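You operate a simulated robot arm through the tools that you are given. There is no shell and no other tool.

Carry out the task below with a simulated robot arm. There is one attempt and no reset: what you move stays moved.

## Task
Switch the door off, put it on hand, wind it down to the white mark and bolt the wheel.
Fine: stay out of the doorway while it moves.

Only the result counts: the job must be done as asked and must still hold three seconds after the hand-in. Knocking over, shifting, dropping, spilling or breaking anything else fails it.

## Robot
A 7-joint arm with a two-finger parallel gripper, fixed in place. Base frame: the origin is at the foot of the arm, x ahead of it, y to its left, z up. Readings come in m, rad, newtons and seconds.
With the tool pointing down near the work surface it reaches from about 0.22 to 0.74 m from the base axis. Its first joint turns from -2.897 to 2.897 rad. Payload 1.57 kg.
The TCP is the grasp point between the finger pads, 0.03 m short of the fingertips. In the tool frame z runs along the fingers and y along their closing line. The gripper opens to 0.11 m. The fingers are 0.024 m wide and 0.012 m thick; the gripper's body (0.048 by 0.112 m) begins 0.078 m behind the TCP.
Orientation is told as [roll, pitch, yaw] about the base's x, y, z axes, in that order, counted from this pose: with the fingers straight down and closing along the base's y, the tool's x points along the base's -x, its y along +y and its z along -z.

## Interface
- The arm moves only by the tool apply_moves. Its argument "commands" is a list that holds one entry, the list of rows, each a list of 7 numbers: the shift along the base's x, y, z in m, then the turn, a rotation vector about the base's x, y, z in rad, then the gripper command, from -1 (fully open) to 1 (shut), values between in proportion. In form: [[[x, y, z, wx, wy, wz, grip], ...]]. A call has 1 to 20 rows; each row shifts and turns the commanded pose from where the row before left it. Each row takes 0.2 s and may step no farther than 0.05 m and 0.15 rad from the row before; otherwise, or with a gripper value out of range, the whole call is refused. Where a pose cannot be reached the arm comes as near as it can. A force on the tool above 40 N (or 10 N above the force at the start of the call, whichever is more), or a blocked arm, ends the call early, and 0.2 s more pass. Each finger travels about 0.045 m/s and halts on what it meets, pressing with about 40 N; the grip force reading is that of the motor and also rises with nothing between the fingers. The clock runs only during rows and for 0.2 s after the last one: add rows that do not move to give the fingers time. It gives the time, the measured TCP pose, the force on the tool (base axes), the opening and the grip force at its end, in the units of the frame above (readings bear some noise), with the torque about the TCP (base axes, N m) and any sound that the robot's microphone picked up, and new pictures: "pictures" is both (left out), scene, wrist or none.
- Cameras (640 x 400 px; columns grow to the right, rows downward): "scene" is fixed at [0.2226, -0.5001, 1.7463]; the picture's right is [0.86, -0.50, 0.00], its down [-0.37, -0.64, -0.67] and it looks along [0.34, 0.58, -0.74] (base axes); focal length 346 px, centre (320, 200). "wrist" rides on the gripper at [0.07, 0.016, -0.141] in the tool frame; the picture's right is [-0.23, 0.97, 0.00], its down [-0.86, -0.20, -0.48] and it looks along [-0.47, -0.11, 0.88] (tool axes); focal length 222 px, centre (320, 200). There is no depth. A picture from a camera that has moved, and an enlarged one, comes with that camera's place and axes in the base frame and with its lens.
- move_column(by): slides the trunk up (or, below 0, down) by that many m; the arm rides with it, the base frame stays. It gives what a move gives, with no picture.
- inspect(camera, box): a new picture of the part [left, top, right, bottom] of that camera's present view, enlarged. The clock stands still meanwhile.
- finish_job(): hands the job in; it is judged then, once.

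Places have to be worked out from the pictures, the camera data and where the tool is seen. Open the gripper and draw the arm clear of the work before you hand the job in, unless the task says otherwise.

The tools are called after "Request:" as a command line: name --argument value ..., lists and objects as JSON in quotes. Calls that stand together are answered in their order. apply_moves: Moves the arm, as the interface text tells. Its arguments: {"type":"object","properties":{"commands":{"type":"array"},"pictures":{"type":"string","enum":["both","scene","wrist","none"]}},"required":["commands"]} The other tools are called the same way: move_column (by) slides the trunk up or down; inspect (camera, box) takes an enlarged picture of a part of a camera's view; finish_job () hands the job in.

At the start:

```text
t: 0.0
ee_pos: [0.3009, -0.144, 1.3243]
tool_rot: [-0.001, 0.0, 0.001]
force: [-0.1, 0.1, 0.3]
moment: [0.03, 0.01, -0.02]
finger_gap: 0.1101
grasp_force: 0.0
trunk travel left (down, up): [-0.525, 0.065]
```

scene: 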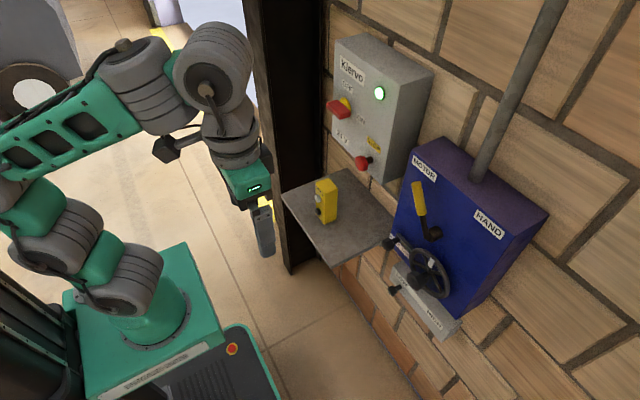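
wrist: 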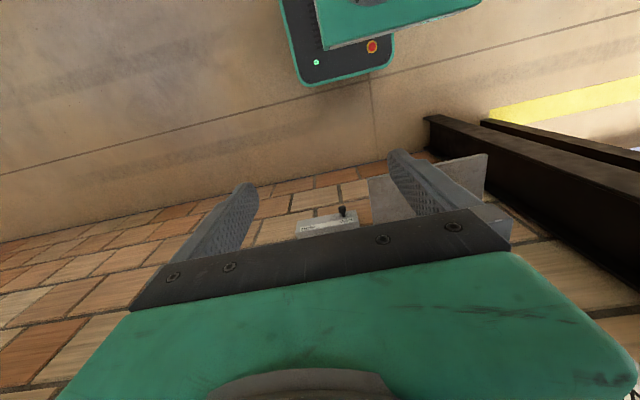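

The scene shows a grey switch box with a red rotary switch, a blue gear box with a yellow lever between MOTOR and HAND, a hand wheel and a bolt plate below. I'll enlarge these first.

Request:
inspect --camera "scene" --box '[310, 20, 450, 200]'

Request:
inspect --camera "scene" --box '[370, 130, 560, 350]'

Request:
inspect --camera "scene" --box '[270, 150, 410, 280]'

Request:
inspect --camera "scene" --box '[100, 0, 340, 150]'

Request:
inspect --camera "wrist" --box '[220, 140, 640, 280]'

```text
2.22 times, centred on (380, 110) of scene
camera zoom: at [0.2226, -0.5001, 1.7463], right [0.86, -0.5, 0.0], down [-0.37, -0.64, -0.67], along [0.34, 0.58, -0.74], focal length 769 px, centre (187, 400)
```

zoom: 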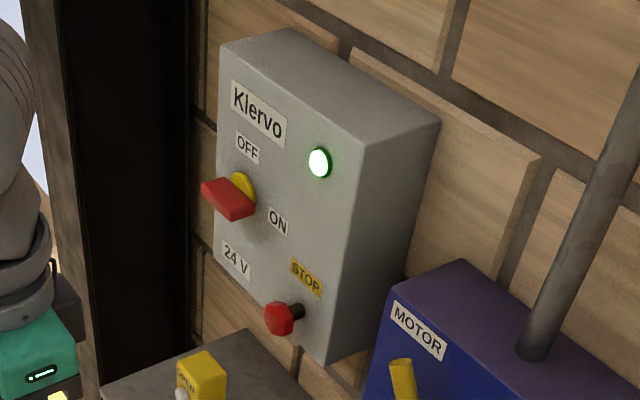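

```text
1.82 times, centred on (465, 240) of scene
camera zoom: at [0.2226, -0.5001, 1.7463], right [0.86, -0.5, 0.0], down [-0.37, -0.64, -0.67], along [0.34, 0.58, -0.74], focal length 629 px, centre (56, 127)
```

zoom: 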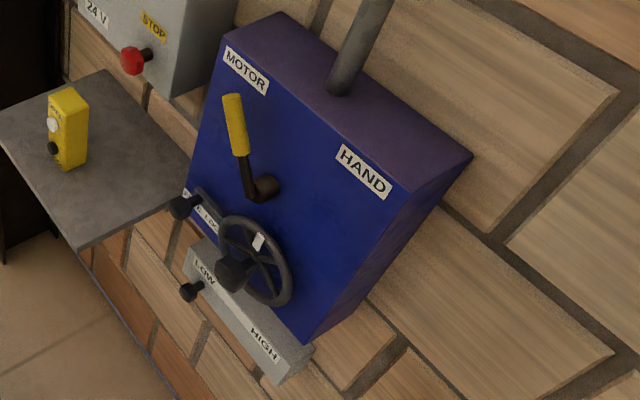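

```text
3.08 times, centred on (340, 215) of scene
camera zoom: at [0.2226, -0.5001, 1.7463], right [0.86, -0.5, 0.0], down [-0.37, -0.64, -0.67], along [0.34, 0.58, -0.74], focal length 1064 px, centre (258, 154)
```

zoom: 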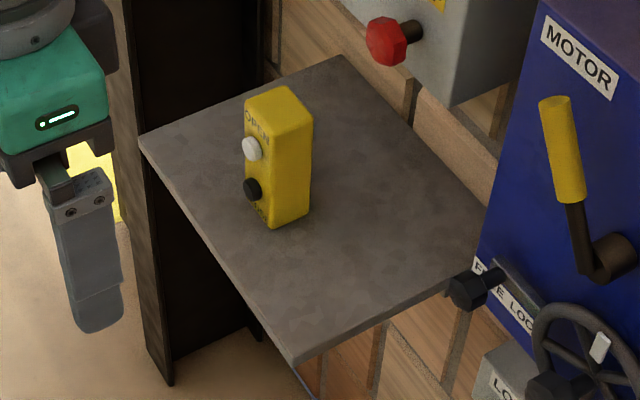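

```text
2.67 times, centred on (220, 75) of scene
camera zoom: at [0.2226, -0.5001, 1.7463], right [0.86, -0.5, 0.0], down [-0.37, -0.64, -0.67], along [0.34, 0.58, -0.74], focal length 922 px, centre (587, 533)
```

zoom: 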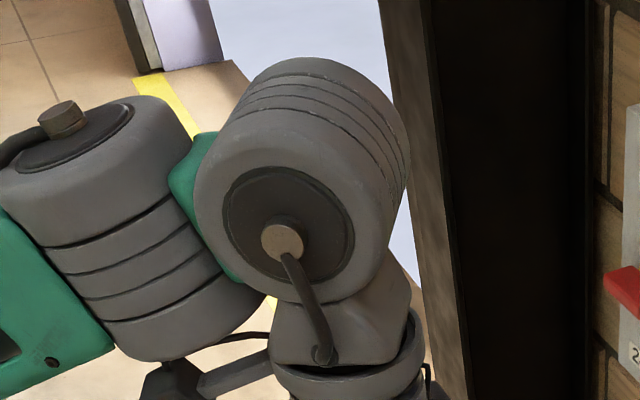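

```text
1.52 times, centred on (430, 210) of wrist
camera zoom: at [0.231, -0.1272, 1.4657], right [0.23, 0.97, 0.0], down [0.86, -0.2, 0.48], along [0.47, -0.11, -0.88], focal length 338 px, centre (152, 185)
```

zoom: 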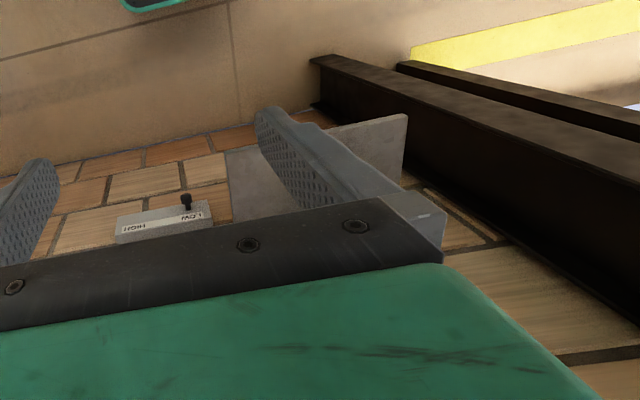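

The wall with the controls lies about 0.75 m ahead (+x), and the slider knob at LOW triangulates to about (0.72, -0.14, 0.69). I'll pitch the tool toward the wall in steps so the wrist camera can see it, staying well clear.

Request:
apply_moves --commands '[[[0.01, 0, 0, 0, -0.15, 0, -1], [0.01, 0, 0, 0, -0.15, 0, -1], [0.01, 0, 0, 0, -0.15, 0, -1], [0.01, 0, 0, 0, -0.15, 0, -1], [0.01, 0, 0, 0, -0.15, 0, -1]]]'

```text
t: 1.2
ee_pos: [0.3855, -0.13, 1.2825]
tool_rot: [0.07, -0.583, 0.037]
force: [-1.1, 0.4, 0.1]
moment: [-0.02, -0.01, -0.03]
finger_gap: 0.1102
grasp_force: 0.0
out of reach, approached as far as the arm can: row 5
trunk travel left (down, up): [-0.525, 0.065]
stopped in row 5: the arm was blocked; the commanded pose is now the measured one
camera wrist: at [0.247, -0.1299, 1.363], right [0.11, 0.98, 0.18], down [0.47, -0.21, 0.86], along [0.88, -0.01, -0.48], focal length 222 px, centre (320, 200)
```

scene: 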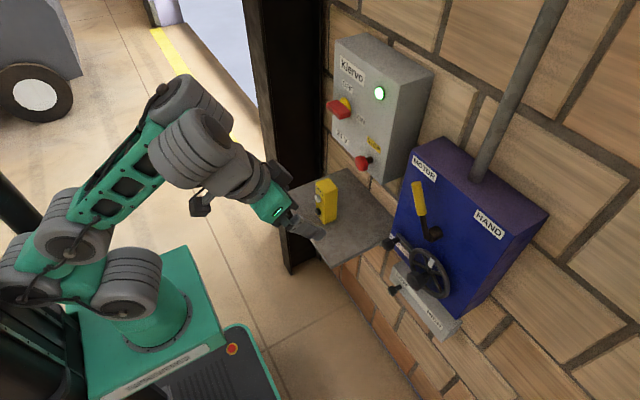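
wrist: 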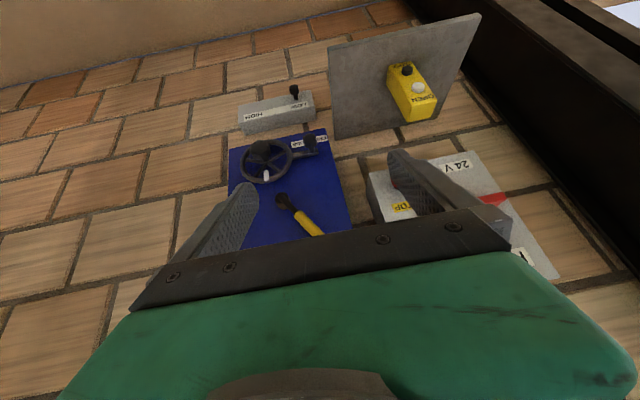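

The arm hit a joint limit near 0.58 rad of pitch this close to the base. I'll enlarge this wrist view to measure the fixtures before moving on.

Request:
inspect --camera "wrist" --box '[220, 70, 380, 250]'

Request:
inspect --camera "wrist" --box '[320, 10, 640, 280]'

Request:
inspect --camera "scene" --box '[120, 0, 340, 120]'

```text
2.22 times, centred on (300, 160) of wrist
camera zoom: at [0.247, -0.1299, 1.363], right [0.11, 0.98, 0.18], down [0.47, -0.21, 0.86], along [0.88, -0.01, -0.48], focal length 494 px, centre (364, 289)
```

zoom: 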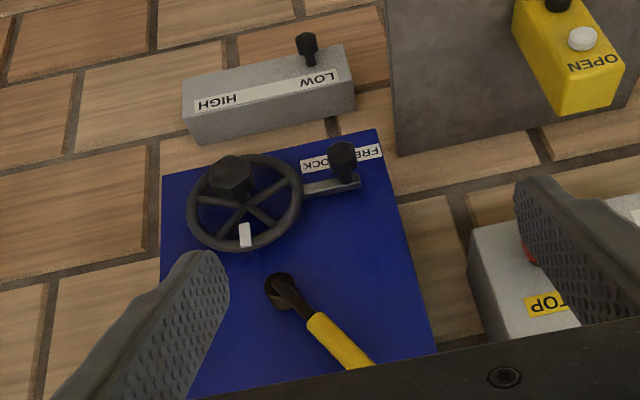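

```text
1.48 times, centred on (480, 145) of wrist
camera zoom: at [0.247, -0.1299, 1.363], right [0.11, 0.98, 0.18], down [0.47, -0.21, 0.86], along [0.88, -0.01, -0.48], focal length 329 px, centre (83, 282)
```

zoom: 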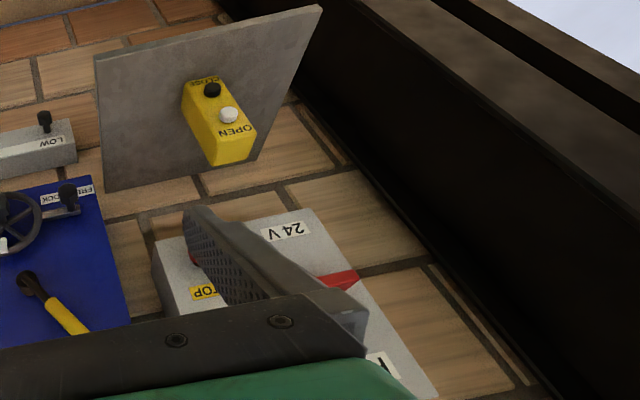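

```text
2.91 times, centred on (230, 60) of scene
camera zoom: at [0.2226, -0.5001, 1.7463], right [0.86, -0.5, 0.0], down [-0.37, -0.64, -0.67], along [0.34, 0.58, -0.74], focal length 1006 px, centre (582, 607)
```

zoom: 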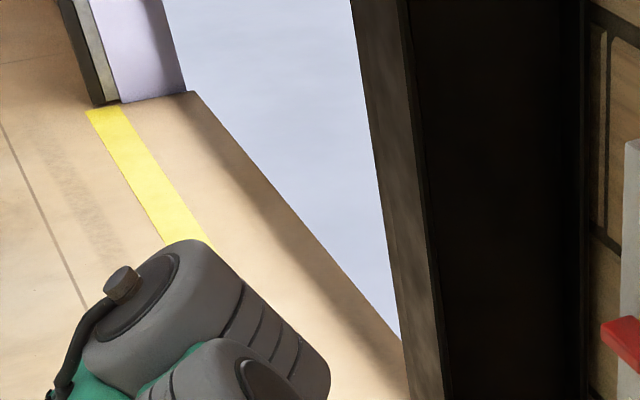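

The geometry so far puts the wheel hub knob near (0.65, -0.25, 0.98), the bolt knob near (0.66, -0.13, 0.97), the lever hub near (0.69, -0.22, 1.10) and the red switch near (0.70, 0.20, 1.19). I'll move the tool forward and keep pitching, since more reach should free the limit.

Request:
apply_moves --commands '[[[0.02, 0, 0.01, 0, 0, 0, -1], [0.02, 0, 0.0, -0.07, -0.05, -0.04, -1], [0.02, 0, 0.0, 0, -0.1, 0, -1], [0.02, 0, 0, 0, -0.1, 0, -1], [0.01, 0, 0, 0, -0.1, 0, -1]]]'

```text
t: 2.6
ee_pos: [0.4291, -0.0796, 1.3639]
tool_rot: [-0.029, -0.77, 0.055]
force: [0.3, -1.2, -0.2]
moment: [-0.02, 0.0, -0.01]
finger_gap: 0.1099
grasp_force: 0.0
out of reach, approached as far as the arm can: row 2, 3, 4, 5
trunk travel left (down, up): [-0.525, 0.065]
stopped in row 5: the arm was blocked; the commanded pose is now the measured one
camera wrist: at [0.2792, -0.068, 1.4163], right [0.13, 0.98, 0.14], down [0.29, -0.17, 0.94], along [0.95, -0.08, -0.3], focal length 222 px, centre (320, 200)
```

scene: 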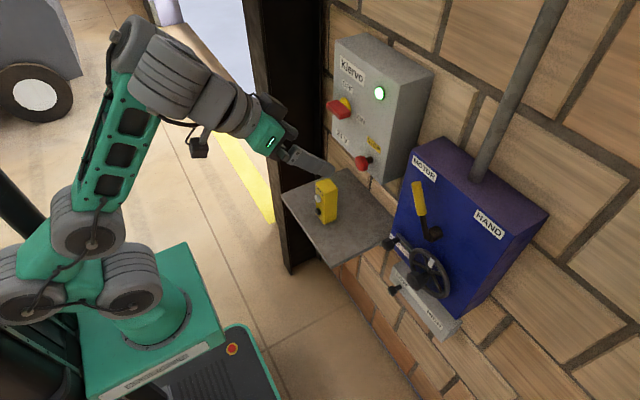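
wrist: 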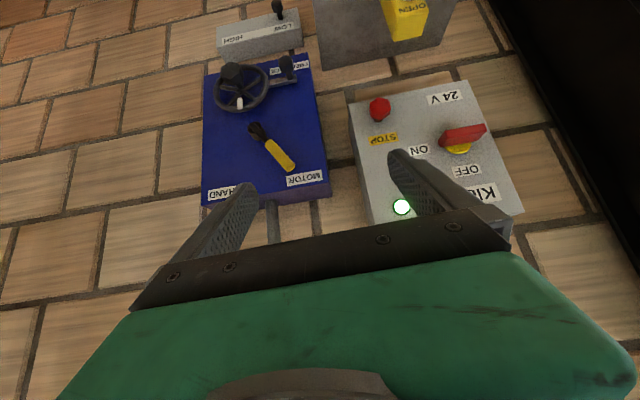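

The arm is still limited at this height, so I'll drop lower and extend forward at the current pitch. The fingers stay well above the shelf (z about 0.83) and the pendant.

Request:
apply_moves --commands '[[[0.02, -0.01, -0.03, 0, 0, 0, -1], [0.02, -0.01, -0.03, 0, 0, 0, -1], [0.02, -0.01, -0.03, 0, 0, 0, -1], [0.01, -0.01, -0.03, 0, 0, 0, -1], [0.01, -0.01, -0.03, 0, 0, 0, -1]]]'

```text
t: 3.8
ee_pos: [0.4257, -0.081, 1.3687]
tool_rot: [-0.029, -0.781, 0.055]
force: [-0.2, 0.0, 0.4]
moment: [0.04, 0.0, 0.02]
finger_gap: 0.1099
grasp_force: 0.0
out of reach, approached as far as the arm can: row 1, 2, 3, 4, 5
trunk travel left (down, up): [-0.525, 0.065]
camera wrist: at [0.2759, -0.0676, 1.4193], right [0.13, 0.98, 0.14], down [0.28, -0.17, 0.95], along [0.95, -0.08, -0.29], focal length 222 px, centre (320, 200)
```

scene: 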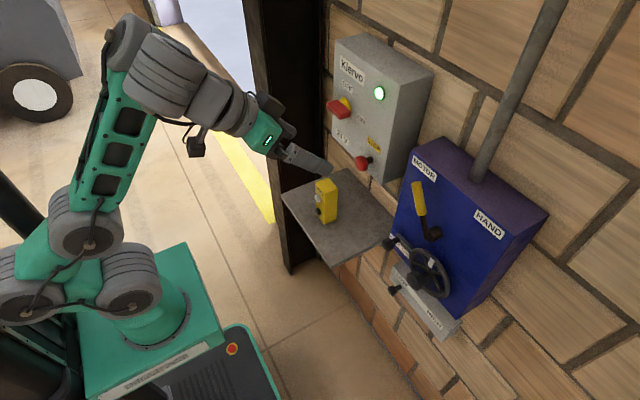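
wrist: 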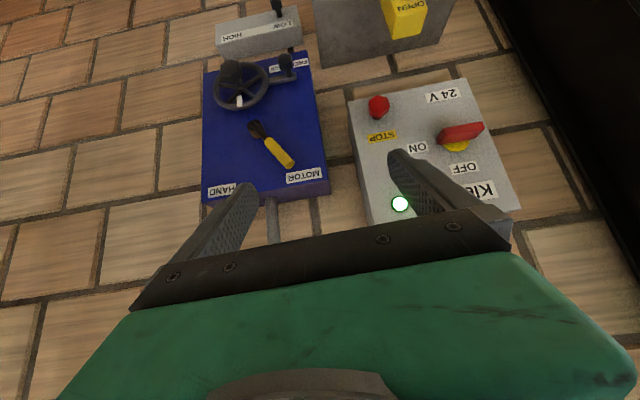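

Pitching up is blocked because the forearm slopes down too steeply at this height. Lowering the trunk lets the arm reach upward to the wall instead, and the path below is clear because the shelf starts at x about 0.53.

Request:
move_column --by -0.3

```text
t: 6.8
ee_pos: [0.4334, -0.0793, 1.0636]
tool_rot: [-0.029, -0.767, 0.054]
force: [-0.2, -0.1, 0.8]
moment: [0.0, 0.05, 0.0]
finger_gap: 0.11
grasp_force: 0.1
trunk travel left (down, up): [-0.225, 0.365]
```

Now I'll raise the tool while pitching further up toward horizontal.

Request:
apply_moves --commands '[[[0.0, -0.01, 0.04, 0, 0, 0, -1], [0.0, -0.01, 0.04, 0, -0.05, 0, -1], [0.0, -0.01, 0.04, 0, -0.1, 0, -1], [0.0, -0.01, 0.03, 0, -0.1, 0, -1], [0, 0, 0.02, 0, -0.1, 0, -1]]]'

```text
t: 8.0
ee_pos: [0.4124, -0.1118, 1.2854]
tool_rot: [-0.07, -1.12, 0.09]
force: [0.4, 0.0, 0.1]
moment: [0.01, 0.0, 0.0]
finger_gap: 0.1098
grasp_force: 0.1
out of reach, approached as far as the arm can: row 4, 5
trunk travel left (down, up): [-0.225, 0.365]
camera wrist: at [0.2543, -0.0991, 1.2822], right [0.07, 0.98, 0.17], down [-0.06, -0.17, 0.98], along [1.0, -0.08, 0.04], focal length 222 px, centre (320, 200)
```

scene: 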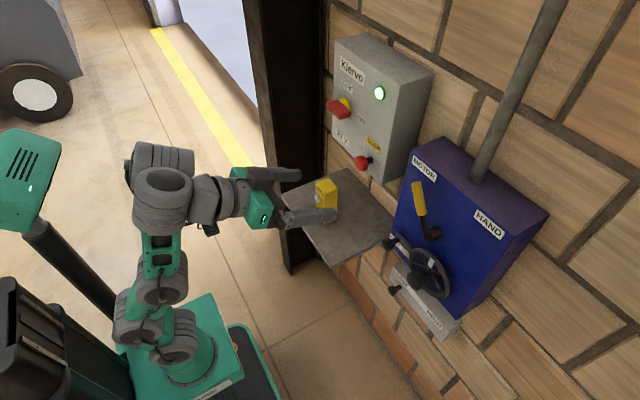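
wrist: 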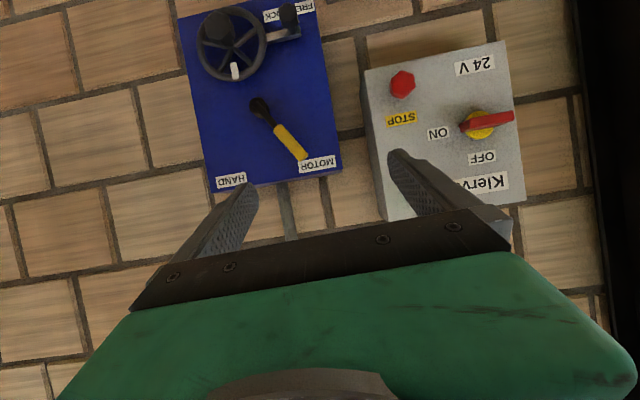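

That worked: the pitch is now 1.12 rad. I'll lower the trunk more and repeat to reach horizontal.

Request:
move_column --by -0.2

Request:
apply_moves --commands '[[[0.01, 0.0, 0.03, 0.03, -0.05, -0.04, -1], [0.02, 0.0, 0.03, 0.04, -0.1, -0.05, -1], [0.02, 0.0, 0.02, 0, -0.1, 0, -1], [0.02, 0.0, 0.02, 0, -0.1, 0, -1], [0.02, 0, 0.0, 0, -0.1, 0, -1]]]'

```text
t: 10.2
ee_pos: [0.4133, -0.1107, 1.086]
tool_rot: [-0.072, -1.123, 0.09]
force: [0.7, -0.2, -0.3]
moment: [-0.01, -0.02, 0.03]
finger_gap: 0.1102
grasp_force: 0.0
trunk travel left (down, up): [-0.025, 0.565]
```

```text
t: 11.4
ee_pos: [0.4385, -0.0682, 1.1906]
tool_rot: [0.628, -1.474, -0.697]
force: [-0.2, -1.0, -0.5]
moment: [-0.02, -0.04, 0.05]
finger_gap: 0.1102
grasp_force: 0.0
out of reach, approached as far as the arm can: row 3, 4, 5
trunk travel left (down, up): [-0.025, 0.565]
camera wrist: at [0.2926, -0.0387, 1.1327], right [0.09, 0.96, 0.28], down [-0.43, -0.22, 0.88], along [0.9, -0.2, 0.39], focal length 222 px, centre (320, 200)
```

scene: 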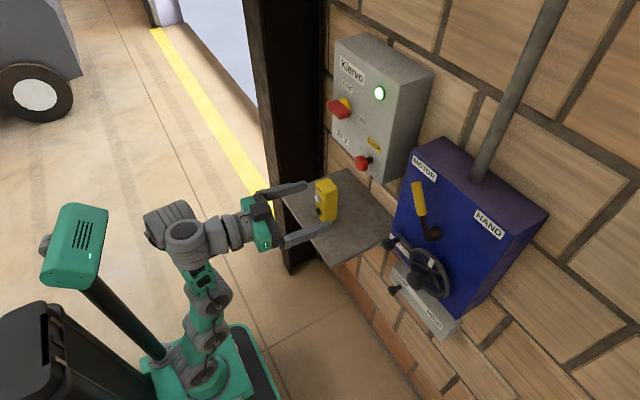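
wrist: 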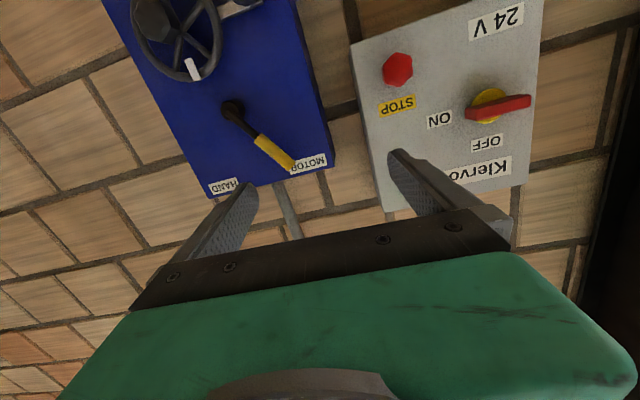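

The tool now points almost straight at the wall. I'll enlarge the switch panel and the blue box from here to measure them.

Request:
inspect --camera "wrist" --box '[340, 0, 560, 200]'

Request:
inspect --camera "wrist" --box '[90, 0, 350, 210]'

Request:
inspect --camera "scene" --box '[230, 160, 400, 280]'

```text
2.00 times, centred on (450, 100) of wrist
camera zoom: at [0.2926, -0.0387, 1.1327], right [0.09, 0.96, 0.28], down [-0.43, -0.22, 0.88], along [0.9, -0.2, 0.39], focal length 444 px, centre (60, 400)
```

zoom: 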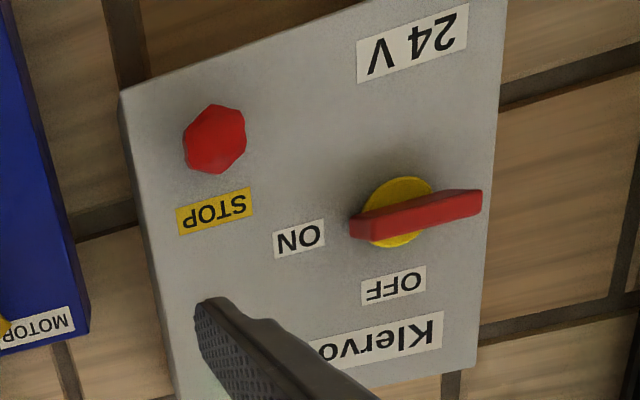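

```text
1.90 times, centred on (220, 105) of wrist
camera zoom: at [0.2926, -0.0387, 1.1327], right [0.09, 0.96, 0.28], down [-0.43, -0.22, 0.88], along [0.9, -0.2, 0.39], focal length 423 px, centre (510, 381)
```

zoom: 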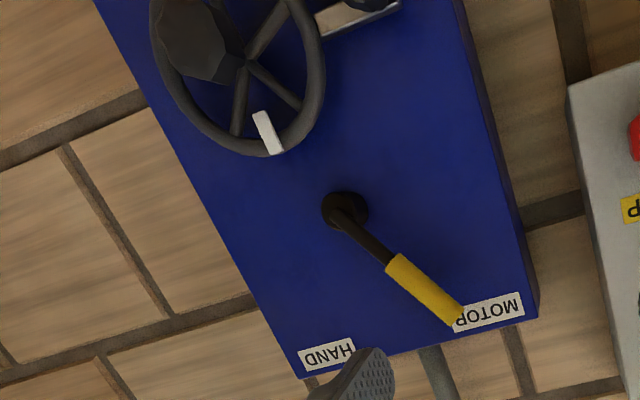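

```text
3.33 times, centred on (315, 220) of scene
camera zoom: at [0.2226, -0.5001, 1.7463], right [0.86, -0.5, 0.0], down [-0.37, -0.64, -0.67], along [0.34, 0.58, -0.74], focal length 1153 px, centre (337, 133)
```

zoom: 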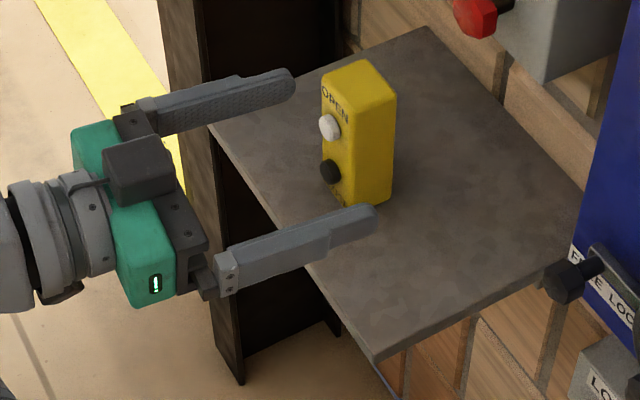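

The switch disc triangulates to about (0.70, 0.185, 1.217): its red bar lies horizontal at ON, with OFF above. I'll move in front of it at x about 0.52 while squaring and rolling the tool 90°, so the fingers can close above and below the bar.

Request:
apply_moves --commands '[[[0.01, 0.023, 0.003, 0.138, -0.02, 0.02, -1], [0.01, 0.023, 0.003, 0.138, -0.02, 0.02, -1], [0.01, 0.023, 0.003, 0.138, -0.02, 0.02, -1], [0.01, 0.023, 0.002, 0.138, -0.019, 0.01, -1], [0.01, 0.023, 0.002, 0.138, 0, 0, -1], [0.01, 0.023, 0.002, 0.138, 0, 0, -1], [0.01, 0.023, 0.002, 0.138, 0, 0, -1], [0.01, 0.023, 0.002, 0.138, 0, 0, -1], [0.01, 0.023, 0.002, 0.138, 0, 0, -1], [0.0, 0.023, 0.002, 0.138, 0, 0, -1], [0.0, 0.023, 0.002, 0.14, 0, 0, -1]]]'

```text
t: 13.8
ee_pos: [0.524, 0.1939, 1.2022]
tool_rot: [1.605, 0.012, -1.573]
force: [-1.6, -1.5, 1.2]
moment: [-0.02, 0.07, 0.14]
finger_gap: 0.1098
grasp_force: 0.0
out of reach, approached as far as the arm can: row 1, 2, 3, 9, 10
trunk travel left (down, up): [-0.025, 0.565]
camera wrist: at [0.3824, 0.2639, 1.2128], right [-0.04, -0.24, 0.97], down [-0.47, -0.85, -0.23], along [0.88, -0.47, -0.08], focal length 222 px, centre (320, 200)
```

scene: 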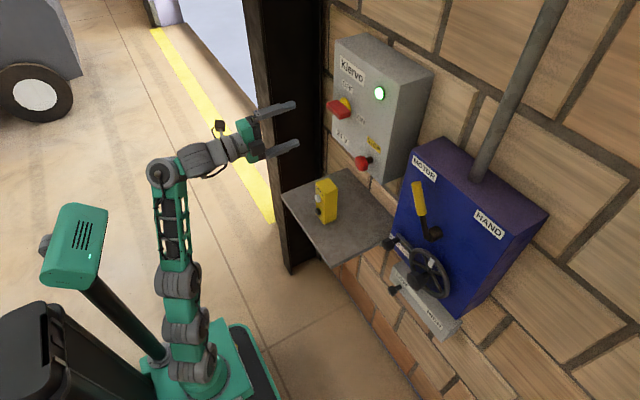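
wrist: 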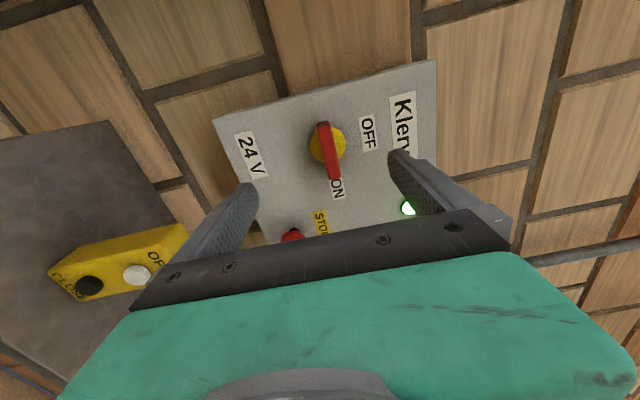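

The roll worked and the arm now faces the switch. I'll enlarge to place the bar.

Request:
inspect --camera "wrist" --box '[200, 50, 460, 250]'

Request:
inspect --camera "scene" --box '[200, 60, 400, 190]'

```text
2.00 times, centred on (330, 150) of wrist
camera zoom: at [0.3824, 0.2639, 1.2128], right [-0.04, -0.24, 0.97], down [-0.47, -0.85, -0.23], along [0.88, -0.47, -0.08], focal length 444 px, centre (300, 300)
```

zoom: 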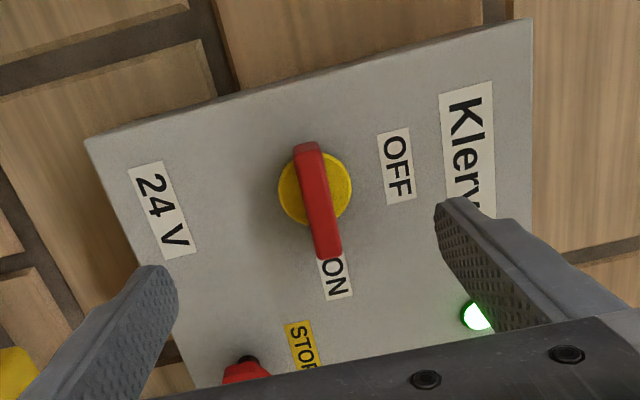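

```text
3.08 times, centred on (300, 125) of scene
camera zoom: at [0.2226, -0.5001, 1.7463], right [0.86, -0.5, 0.0], down [-0.37, -0.64, -0.67], along [0.34, 0.58, -0.74], focal length 1064 px, centre (382, 431)
```

zoom: 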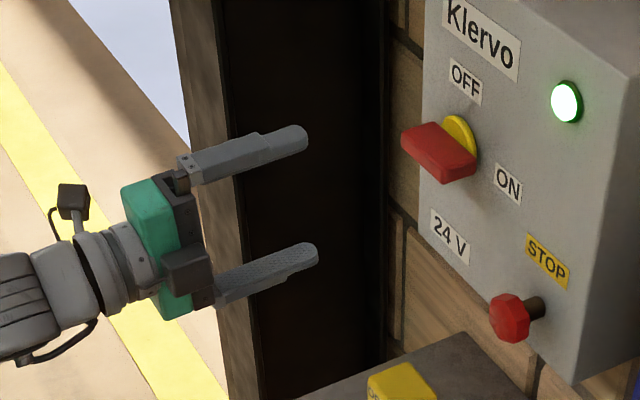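

The bar's front face is at about (0.662, 0.182, 1.214). I'll advance with open fingers straddling it above and below, to TCP x about 0.652.

Request:
apply_moves --commands '[[[0.02, -0.006, 0.006, 0, 0.02, 0, -1], [0.02, -0.006, 0.006, 0, 0.02, 0, -1], [0.025, 0, 0, 0, 0, 0, -1], [0.025, 0, 0, 0, 0, 0, -1], [0.02, 0, 0, 0, 0, 0, -1], [0.018, 0, 0, 0, 0, 0, -1], [0, 0, 0, 0, 0, 0, -1]]]'

```text
t: 15.4
ee_pos: [0.6244, 0.1841, 1.1643]
tool_rot: [1.567, 0.008, -1.574]
force: [-9.4, -1.6, -0.8]
moment: [0.04, -0.44, 0.04]
finger_gap: 0.1095
grasp_force: 0.0
out of reach, approached as far as the arm can: row 1, 2, 3, 4, 5, 6
trunk travel left (down, up): [-0.025, 0.565]
camera wrist: at [0.4834, 0.2543, 1.1821], right [0.0, -0.24, 0.97], down [-0.48, -0.85, -0.2], along [0.88, -0.47, -0.12], focal length 222 px, centre (320, 200)
```

scene: 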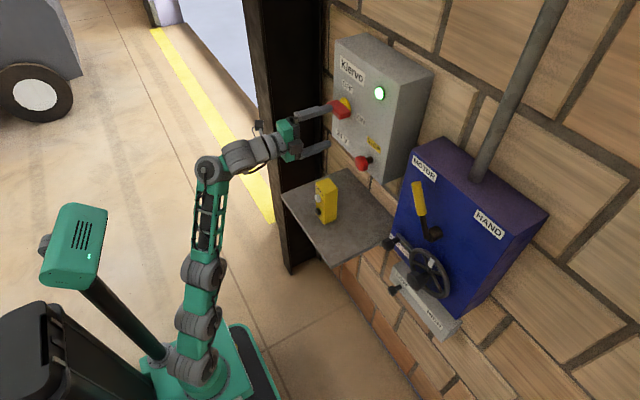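
wrist: 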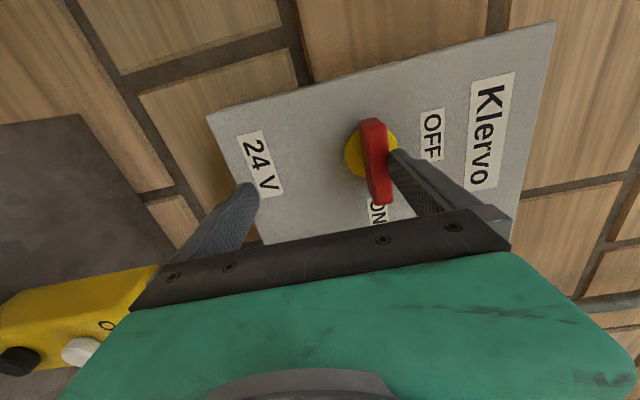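

The arm is at full stretch here: it sagged to z 1.164 and the upper finger touches the bar end lightly. I'll back off, raise the trunk by 0.15 m for reach, then correct the height.

Request:
apply_moves --commands '[[[-0.03, 0, 0, 0, 0, 0, -1], [-0.03, 0, 0, 0, 0, 0, -1], [-0.02, 0, 0, 0, 0, 0, -1]]]' --pictures "none"

Request:
move_column --by 0.15

```text
t: 16.2
ee_pos: [0.547, 0.1825, 1.163]
tool_rot: [1.565, 0.006, -1.573]
force: [0.2, -0.1, 0.0]
moment: [0.05, -0.01, -0.02]
finger_gap: 0.1099
grasp_force: 0.0
trunk travel left (down, up): [-0.025, 0.565]
```

```text
t: 17.9
ee_pos: [0.5464, 0.1816, 1.3134]
tool_rot: [1.566, 0.007, -1.576]
force: [0.6, 0.0, -0.4]
moment: [0.03, 0.0, -0.02]
finger_gap: 0.1102
grasp_force: 0.0
trunk travel left (down, up): [-0.175, 0.415]
```

The TCP is now at z 1.313; I'll come down 0.1 m to the bar height while still 0.1 m away from it.

Request:
apply_moves --commands '[[[0, 0, -0.033, 0, 0, 0, -1], [0, 0, -0.033, 0, 0, 0, -1], [0, 0, -0.033, 0, 0, 0, -1], [0.02, 0, 0, 0, 0, 0, -1], [0.02, 0, 0, 0, 0, 0, -1], [0, 0, 0, 0, 0, 0, -1]]]'

```text
t: 19.3
ee_pos: [0.6073, 0.2155, 1.2907]
tool_rot: [1.563, 0.008, -1.574]
force: [-1.1, -0.9, -0.1]
moment: [-0.02, -0.01, -0.05]
finger_gap: 0.1101
grasp_force: 0.0
out of reach, approached as far as the arm can: row 1, 2, 3
trunk travel left (down, up): [-0.175, 0.415]
camera wrist: at [0.4654, 0.286, 1.307], right [0.01, -0.24, 0.97], down [-0.48, -0.85, -0.2], along [0.88, -0.47, -0.12], focal length 222 px, centre (320, 200)
```

scene: 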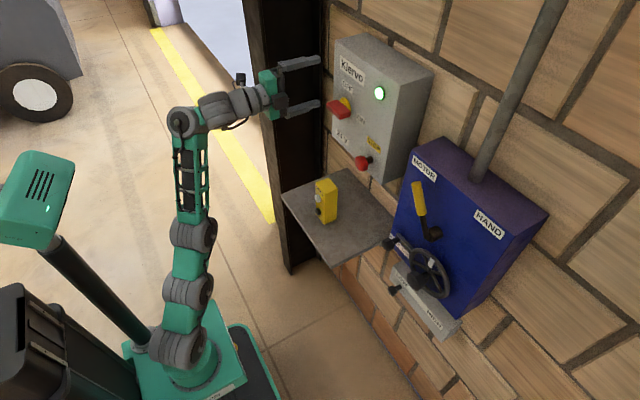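
wrist: 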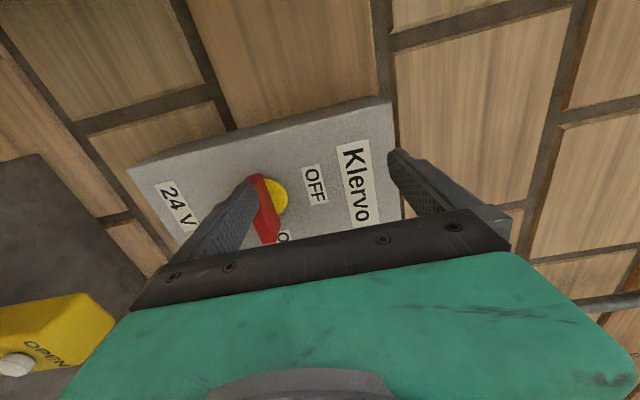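

The arm is stretched nearly straight and its elbow won't bend from there. I'll pull back in x and come down at the same time to bend it.

Request:
apply_moves --commands '[[[-0.04, -0.005, 0, 0, 0, 0, -1], [-0.04, -0.005, -0.01, 0, 0, 0, -1], [-0.03, -0.005, -0.02, 0, 0, 0, -1], [-0.01, -0.005, -0.02, 0, 0, 0, -1], [0, -0.005, -0.02, 0, 0, 0, -1]]]'

```text
t: 20.5
ee_pos: [0.5028, 0.2245, 1.3017]
tool_rot: [1.562, 0.009, -1.576]
force: [-1.1, 0.2, -0.3]
moment: [-0.01, 0.02, 0.02]
finger_gap: 0.1103
grasp_force: 0.0
out of reach, approached as far as the arm can: row 2, 3, 4, 5
trunk travel left (down, up): [-0.175, 0.415]
camera wrist: at [0.3622, 0.2952, 1.3194], right [0.01, -0.23, 0.97], down [-0.49, -0.85, -0.2], along [0.87, -0.47, -0.12], focal length 222 px, centre (320, 200)
```

scene: 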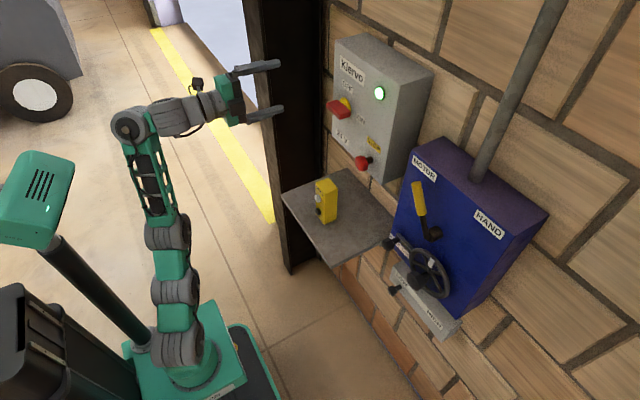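
wrist: 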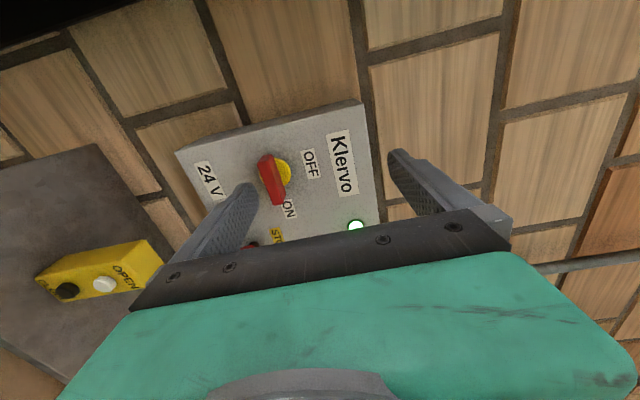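

The arm won't go lower in this posture, so I'll take a closer look at it to see which joint is limiting.

Request:
inspect --camera "scene" --box '[90, 40, 310, 390]'

```text
1.14 times, centred on (200, 215) of scene
camera zoom: at [0.2226, -0.5001, 1.7463], right [0.86, -0.5, 0.0], down [-0.37, -0.64, -0.67], along [0.34, 0.58, -0.74], focal length 395 px, centre (457, 183)
```

zoom: 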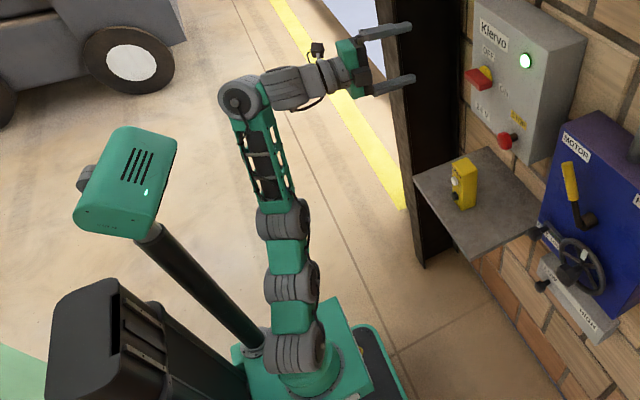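

Whenever it gets stuck the arm drifts sideways, which points to the wrist bend limit relative to the forearm. Yawing the tool a bit away from the radial direction should free it. I'll yaw -0.3 rad, close the fingers to use as a pusher, and try going down in free space.

Request:
apply_moves --commands '[[[0, 0.005, 0, 0, 0, -0.1, 1], [0, 0.005, 0, 0, 0, -0.1, 1], [0, 0.005, 0, 0, 0, -0.1, 1], [0, 0, -0.015, 0, 0, 0, 1], [0, 0, -0.015, 0, 0, 0, 1], [0, 0, -0.015, 0, 0, 0, 1]]]'

```text
t: 21.9
ee_pos: [0.5088, 0.2073, 1.2195]
tool_rot: [1.565, 0.009, -1.873]
force: [-0.1, -0.7, 0.1]
moment: [0.01, -0.03, -0.01]
finger_gap: 0.0
grasp_force: 7.9
out of reach, approached as far as the arm can: row 2, 3
trunk travel left (down, up): [-0.175, 0.415]
camera wrist: at [0.3941, 0.3161, 1.2356], right [-0.07, -0.23, 0.97], down [-0.71, -0.67, -0.2], along [0.7, -0.71, -0.12], focal length 222 px, centre (320, 200)
```

scene: 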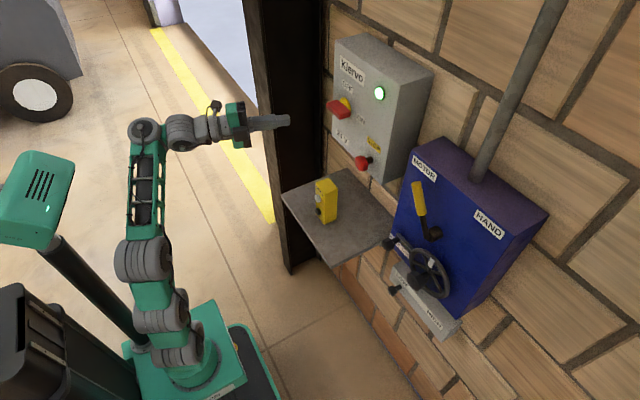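
wrist: 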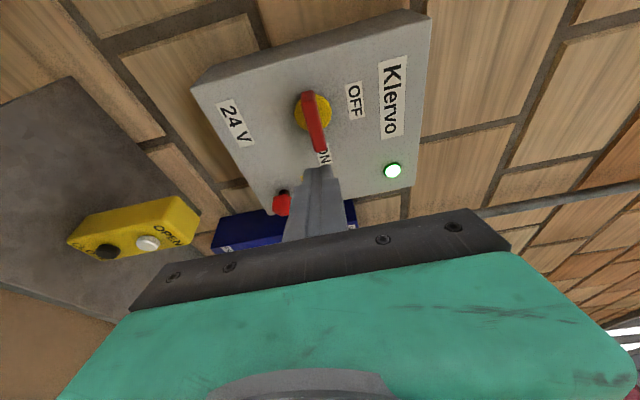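

That freed the arm: it descended normally. From this view the bar centre checks out at (0.662, 0.183, 1.215). I'll bring the closed fingertips in just above the bar's left (+y) end, so pushing down there turns its right end up to OFF.

Request:
apply_moves --commands '[[[0.0, 0, 0.015, 0, 0, 0, 1], [0.0, 0.003, 0.015, 0, 0, 0, 1], [0.03, 0.002, 0, 0, 0, 0, 1], [0.03, 0.002, 0, 0, 0, 0, 1], [0.03, 0.002, 0, 0, 0, 0, 1], [0.03, 0, 0, 0, 0, 0, 1], [0.025, 0, 0, 0, 0, 0, 1], [0, 0, 0, 0, 0, 0, 1]]]'

```text
t: 23.7
ee_pos: [0.6423, 0.2098, 1.2182]
tool_rot: [1.563, 0.001, -1.873]
force: [-10.0, 18.8, 1.0]
moment: [0.06, -0.04, 0.63]
finger_gap: 0.0001
grasp_force: 21.1
out of reach, approached as far as the arm can: row 5, 6, 7
trunk travel left (down, up): [-0.175, 0.415]
camera wrist: at [0.5273, 0.3183, 1.2353], right [-0.06, -0.22, 0.97], down [-0.71, -0.67, -0.2], along [0.7, -0.71, -0.12], focal length 222 px, centre (320, 200)
```

scene: 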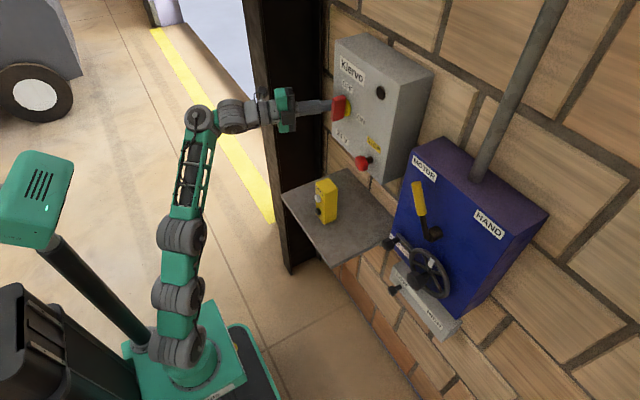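
wrist: 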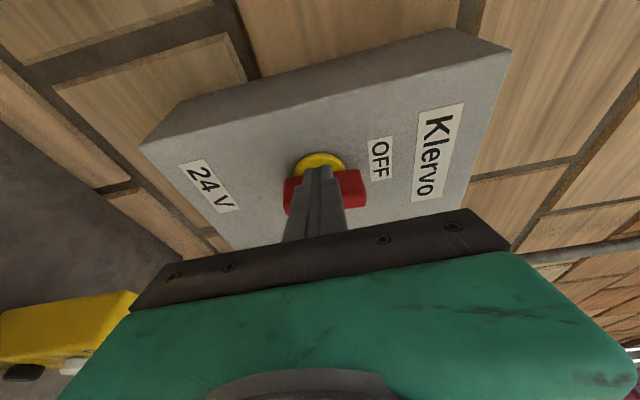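

The arm sagged along its reach limit and that pushed the handle round. The bar is now vertical at OFF and the green lamp is out. I'll back away slowly, easing off to +y so I don't disturb it.

Request:
apply_moves --commands '[[[-0.005, 0.01, 0, 0, 0, 0, 1], [-0.03, 0.003, 0, 0, 0, 0, 1], [-0.04, 0, 0, 0, 0, 0, 1], [-0.04, 0, 0, 0, 0, 0, 1], [0, 0, 0, 0, 0, 0, 1]]]'

Request:
inspect --camera "scene" --box '[300, 20, 450, 190]'

```text
t: 24.9
ee_pos: [0.5228, 0.2209, 1.2252]
tool_rot: [1.564, 0.008, -1.877]
force: [0.1, -0.4, 0.4]
moment: [0.04, 0.0, -0.01]
finger_gap: 0.0
grasp_force: 21.4
trunk travel left (down, up): [-0.175, 0.415]
camera wrist: at [0.4094, 0.3293, 1.2415], right [-0.06, -0.23, 0.97], down [-0.71, -0.67, -0.2], along [0.7, -0.71, -0.12], focal length 222 px, centre (320, 200)
```

scene: 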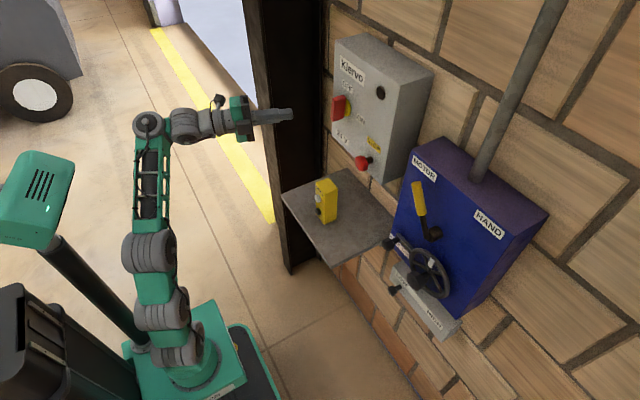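
wrist: 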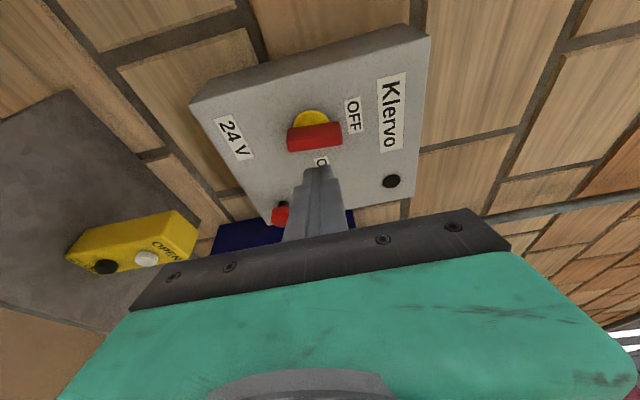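

```text
2.35 times, centred on (375, 105) of scene
camera zoom: at [0.2226, -0.5001, 1.7463], right [0.86, -0.5, 0.0], down [-0.37, -0.64, -0.67], along [0.34, 0.58, -0.74], focal length 814 px, centre (191, 424)
```

zoom: 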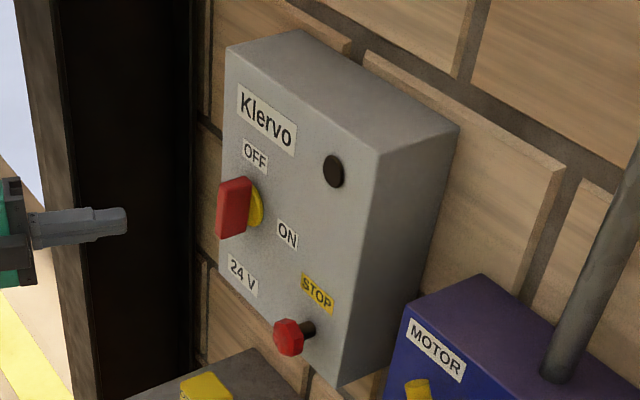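

The switch is OFF. Next I want to see the door and the white mark, so I'll lower the trunk slightly, cross to the right side at a safe distance from the wall, and unroll the tool so its camera can look up and toward the doorway.

Request:
move_column --by -0.15

Request:
apply_moves --commands '[[[-0.01, -0.02, 0.02, -0.137, 0.042, 0, 1], [-0.01, -0.03, 0.02, -0.137, 0.042, 0, 1], [-0.01, -0.035, 0.02, -0.137, 0.042, 0, 1], [-0.01, -0.035, 0.02, -0.137, 0.042, 0, 1], [-0.01, -0.035, 0.02, -0.137, 0.042, 0, 1], [-0.01, -0.04, 0.01, -0.137, 0.042, 0, 1], [0, -0.04, 0, -0.137, 0.042, 0, 1], [0, -0.04, 0, -0.137, 0.042, 0.03, 1], [0, -0.04, 0, -0.137, 0.042, 0.1, 1], [0, -0.04, 0, -0.137, 0.042, 0.12, 1], [0, -0.04, 0, -0.07, 0.02, 0.12, 1]]]'

```text
t: 26.7
ee_pos: [0.524, 0.2201, 1.0736]
tool_rot: [1.565, 0.009, -1.875]
force: [-0.5, -0.1, 0.1]
moment: [0.0, -0.01, -0.01]
finger_gap: 0.0
grasp_force: 21.1
trunk travel left (down, up): [-0.025, 0.565]
```

```text
refused: row 9 steps farther than a row can; nothing moved
```

Row 9's combined rotation was too large; I'll split the yaw out into its own rows.

Request:
apply_moves --commands '[[[-0.01, -0.02, 0.02, -0.137, 0.042, 0, 1], [-0.01, -0.03, 0.02, -0.137, 0.042, 0, 1], [-0.01, -0.035, 0.02, -0.137, 0.042, 0, 1], [-0.01, -0.035, 0.02, -0.137, 0.042, 0, 1], [-0.01, -0.035, 0.02, -0.137, 0.042, 0, 1], [-0.01, -0.035, 0.01, -0.137, 0.042, 0, 1], [0, -0.035, 0, -0.137, 0.042, 0, 1], [0, -0.035, 0, -0.137, 0.042, 0, 1], [0, -0.035, 0, -0.137, 0.042, 0, 1], [0, -0.035, 0, -0.137, 0.042, 0, 1], [0, -0.03, 0, -0.1, 0.03, 0, 1], [0, -0.03, 0, 0, 0, 0.14, 1], [0, -0.02, 0, 0, 0, 0.14, 1], [0, 0, 0, 0, 0, 0.14, 1], [0, 0, 0, 0, 0, 0.14, 1], [0, 0, 0, 0, 0, 0.14, 1]]]'

```text
t: 30.1
ee_pos: [0.4833, -0.1513, 1.1311]
tool_rot: [1.883, -1.526, -1.563]
force: [0.1, -0.7, 0.3]
moment: [0.01, -0.03, 0.07]
finger_gap: 0.0002
grasp_force: 21.4
out of reach, approached as far as the arm can: row 15, 16
trunk travel left (down, up): [-0.025, 0.565]
camera wrist: at [0.3435, -0.177, 1.0601], right [-0.31, 0.91, 0.27], down [-0.39, -0.38, 0.84], along [0.87, 0.15, 0.47], focal length 222 px, centre (320, 200)
```

scene: 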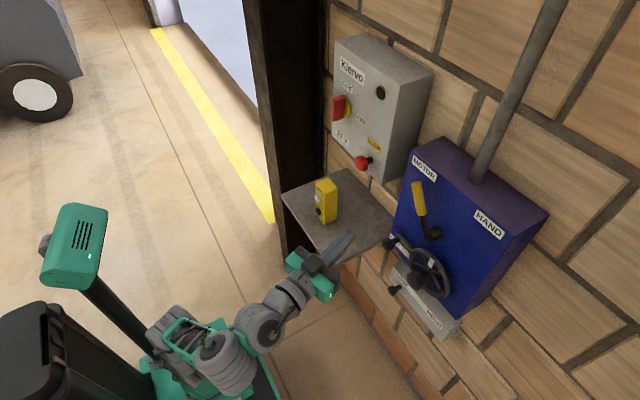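
wrist: 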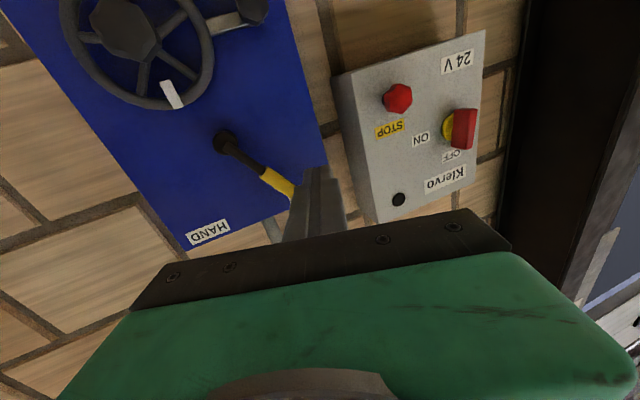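

The arm crossed over fine and part of the door appears at the picture's lower right edge. I'll enlarge that and keep yawing toward the doorway.

Request:
inspect --camera "wrist" --box '[500, 150, 640, 400]'

Request:
apply_moves --commands '[[[-0.02, -0.03, 0.0, 0, 0, 0.1, 1], [-0.02, -0.03, 0.0, 0, 0, 0.14, 1], [-0.02, -0.02, 0.0, 0, 0, 0.14, 1], [-0.02, -0.02, 0.0, 0, 0, 0.14, 1], [-0.02, -0.02, 0.0, 0, 0, 0.14, 1], [0, 0, 0, 0, 0, 0.1, 1]]]'

```text
1.60 times, centred on (570, 275) of wrist
camera zoom: at [0.3435, -0.177, 1.0601], right [-0.31, 0.91, 0.27], down [-0.39, -0.38, 0.84], along [0.87, 0.15, 0.47], focal length 355 px, centre (-80, 80)
```

zoom: 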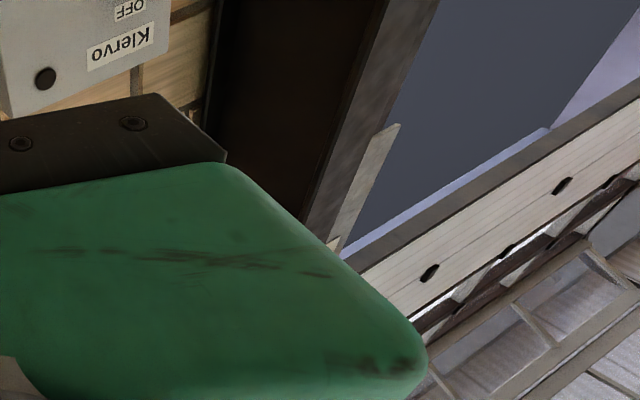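

```text
t: 31.5
ee_pos: [0.5916, -0.0905, 1.0796]
tool_rot: [2.36, -1.511, -1.692]
force: [-0.2, -0.2, 1.0]
moment: [-0.01, 0.03, 0.0]
finger_gap: 0.0
grasp_force: 21.4
out of reach, approached as far as the arm can: row 1, 2, 3, 4, 5, 6
trunk travel left (down, up): [-0.025, 0.565]
camera wrist: at [0.471, -0.1604, 1.005], right [-0.61, 0.75, 0.27], down [-0.26, -0.5, 0.83], along [0.75, 0.43, 0.5], focal length 222 px, centre (320, 200)
```

scene: 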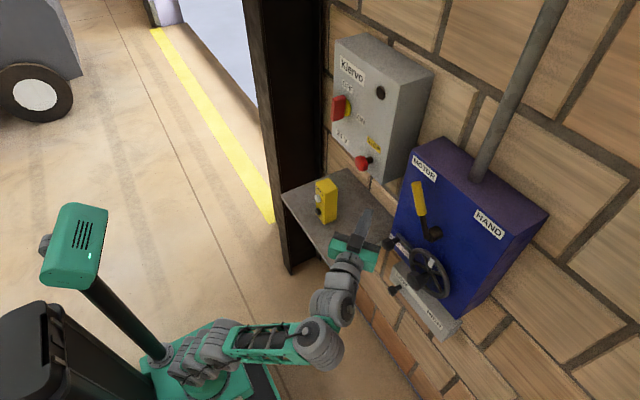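
wrist: 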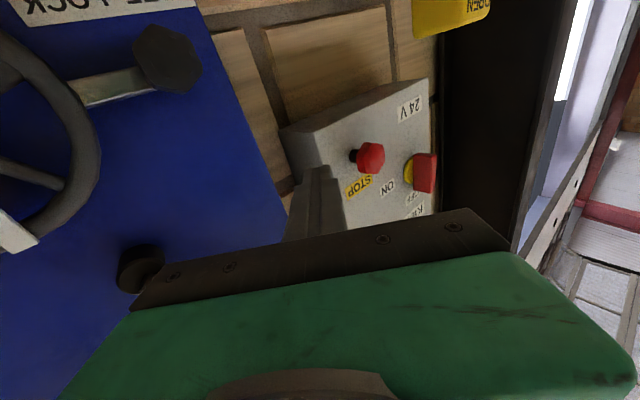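

The arm drifted toward the wall while chasing that yaw, though nothing is touched. I'll look at the doorway from here, then back away.

Request:
inspect --camera "wrist" --box '[430, 0, 640, 260]'

Request:
inspect --camera "scene" --box '[280, 160, 460, 320]'

```text
1.54 times, centred on (535, 130) of wrist
camera zoom: at [0.471, -0.1604, 1.005], right [-0.61, 0.75, 0.27], down [-0.26, -0.5, 0.83], along [0.75, 0.43, 0.5], focal length 342 px, centre (-11, 308)
```

zoom: 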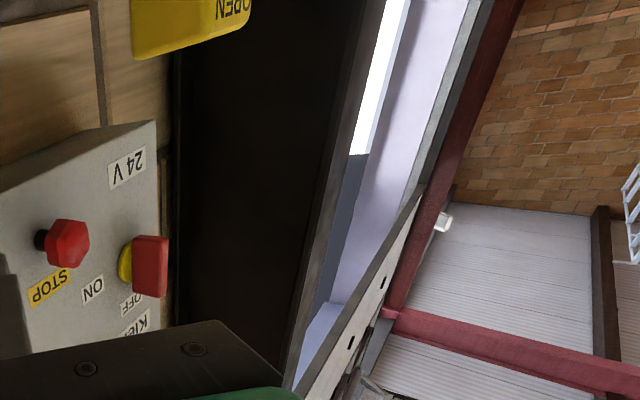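

```text
2.50 times, centred on (370, 240) of scene
camera zoom: at [0.2226, -0.5001, 1.7463], right [0.86, -0.5, 0.0], down [-0.37, -0.64, -0.67], along [0.34, 0.58, -0.74], focal length 865 px, centre (195, 100)
```

zoom: 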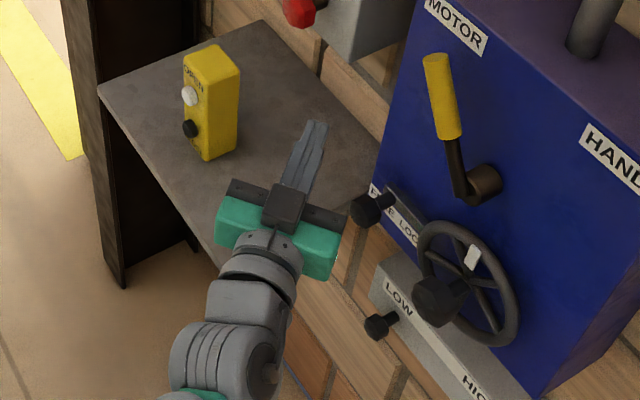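

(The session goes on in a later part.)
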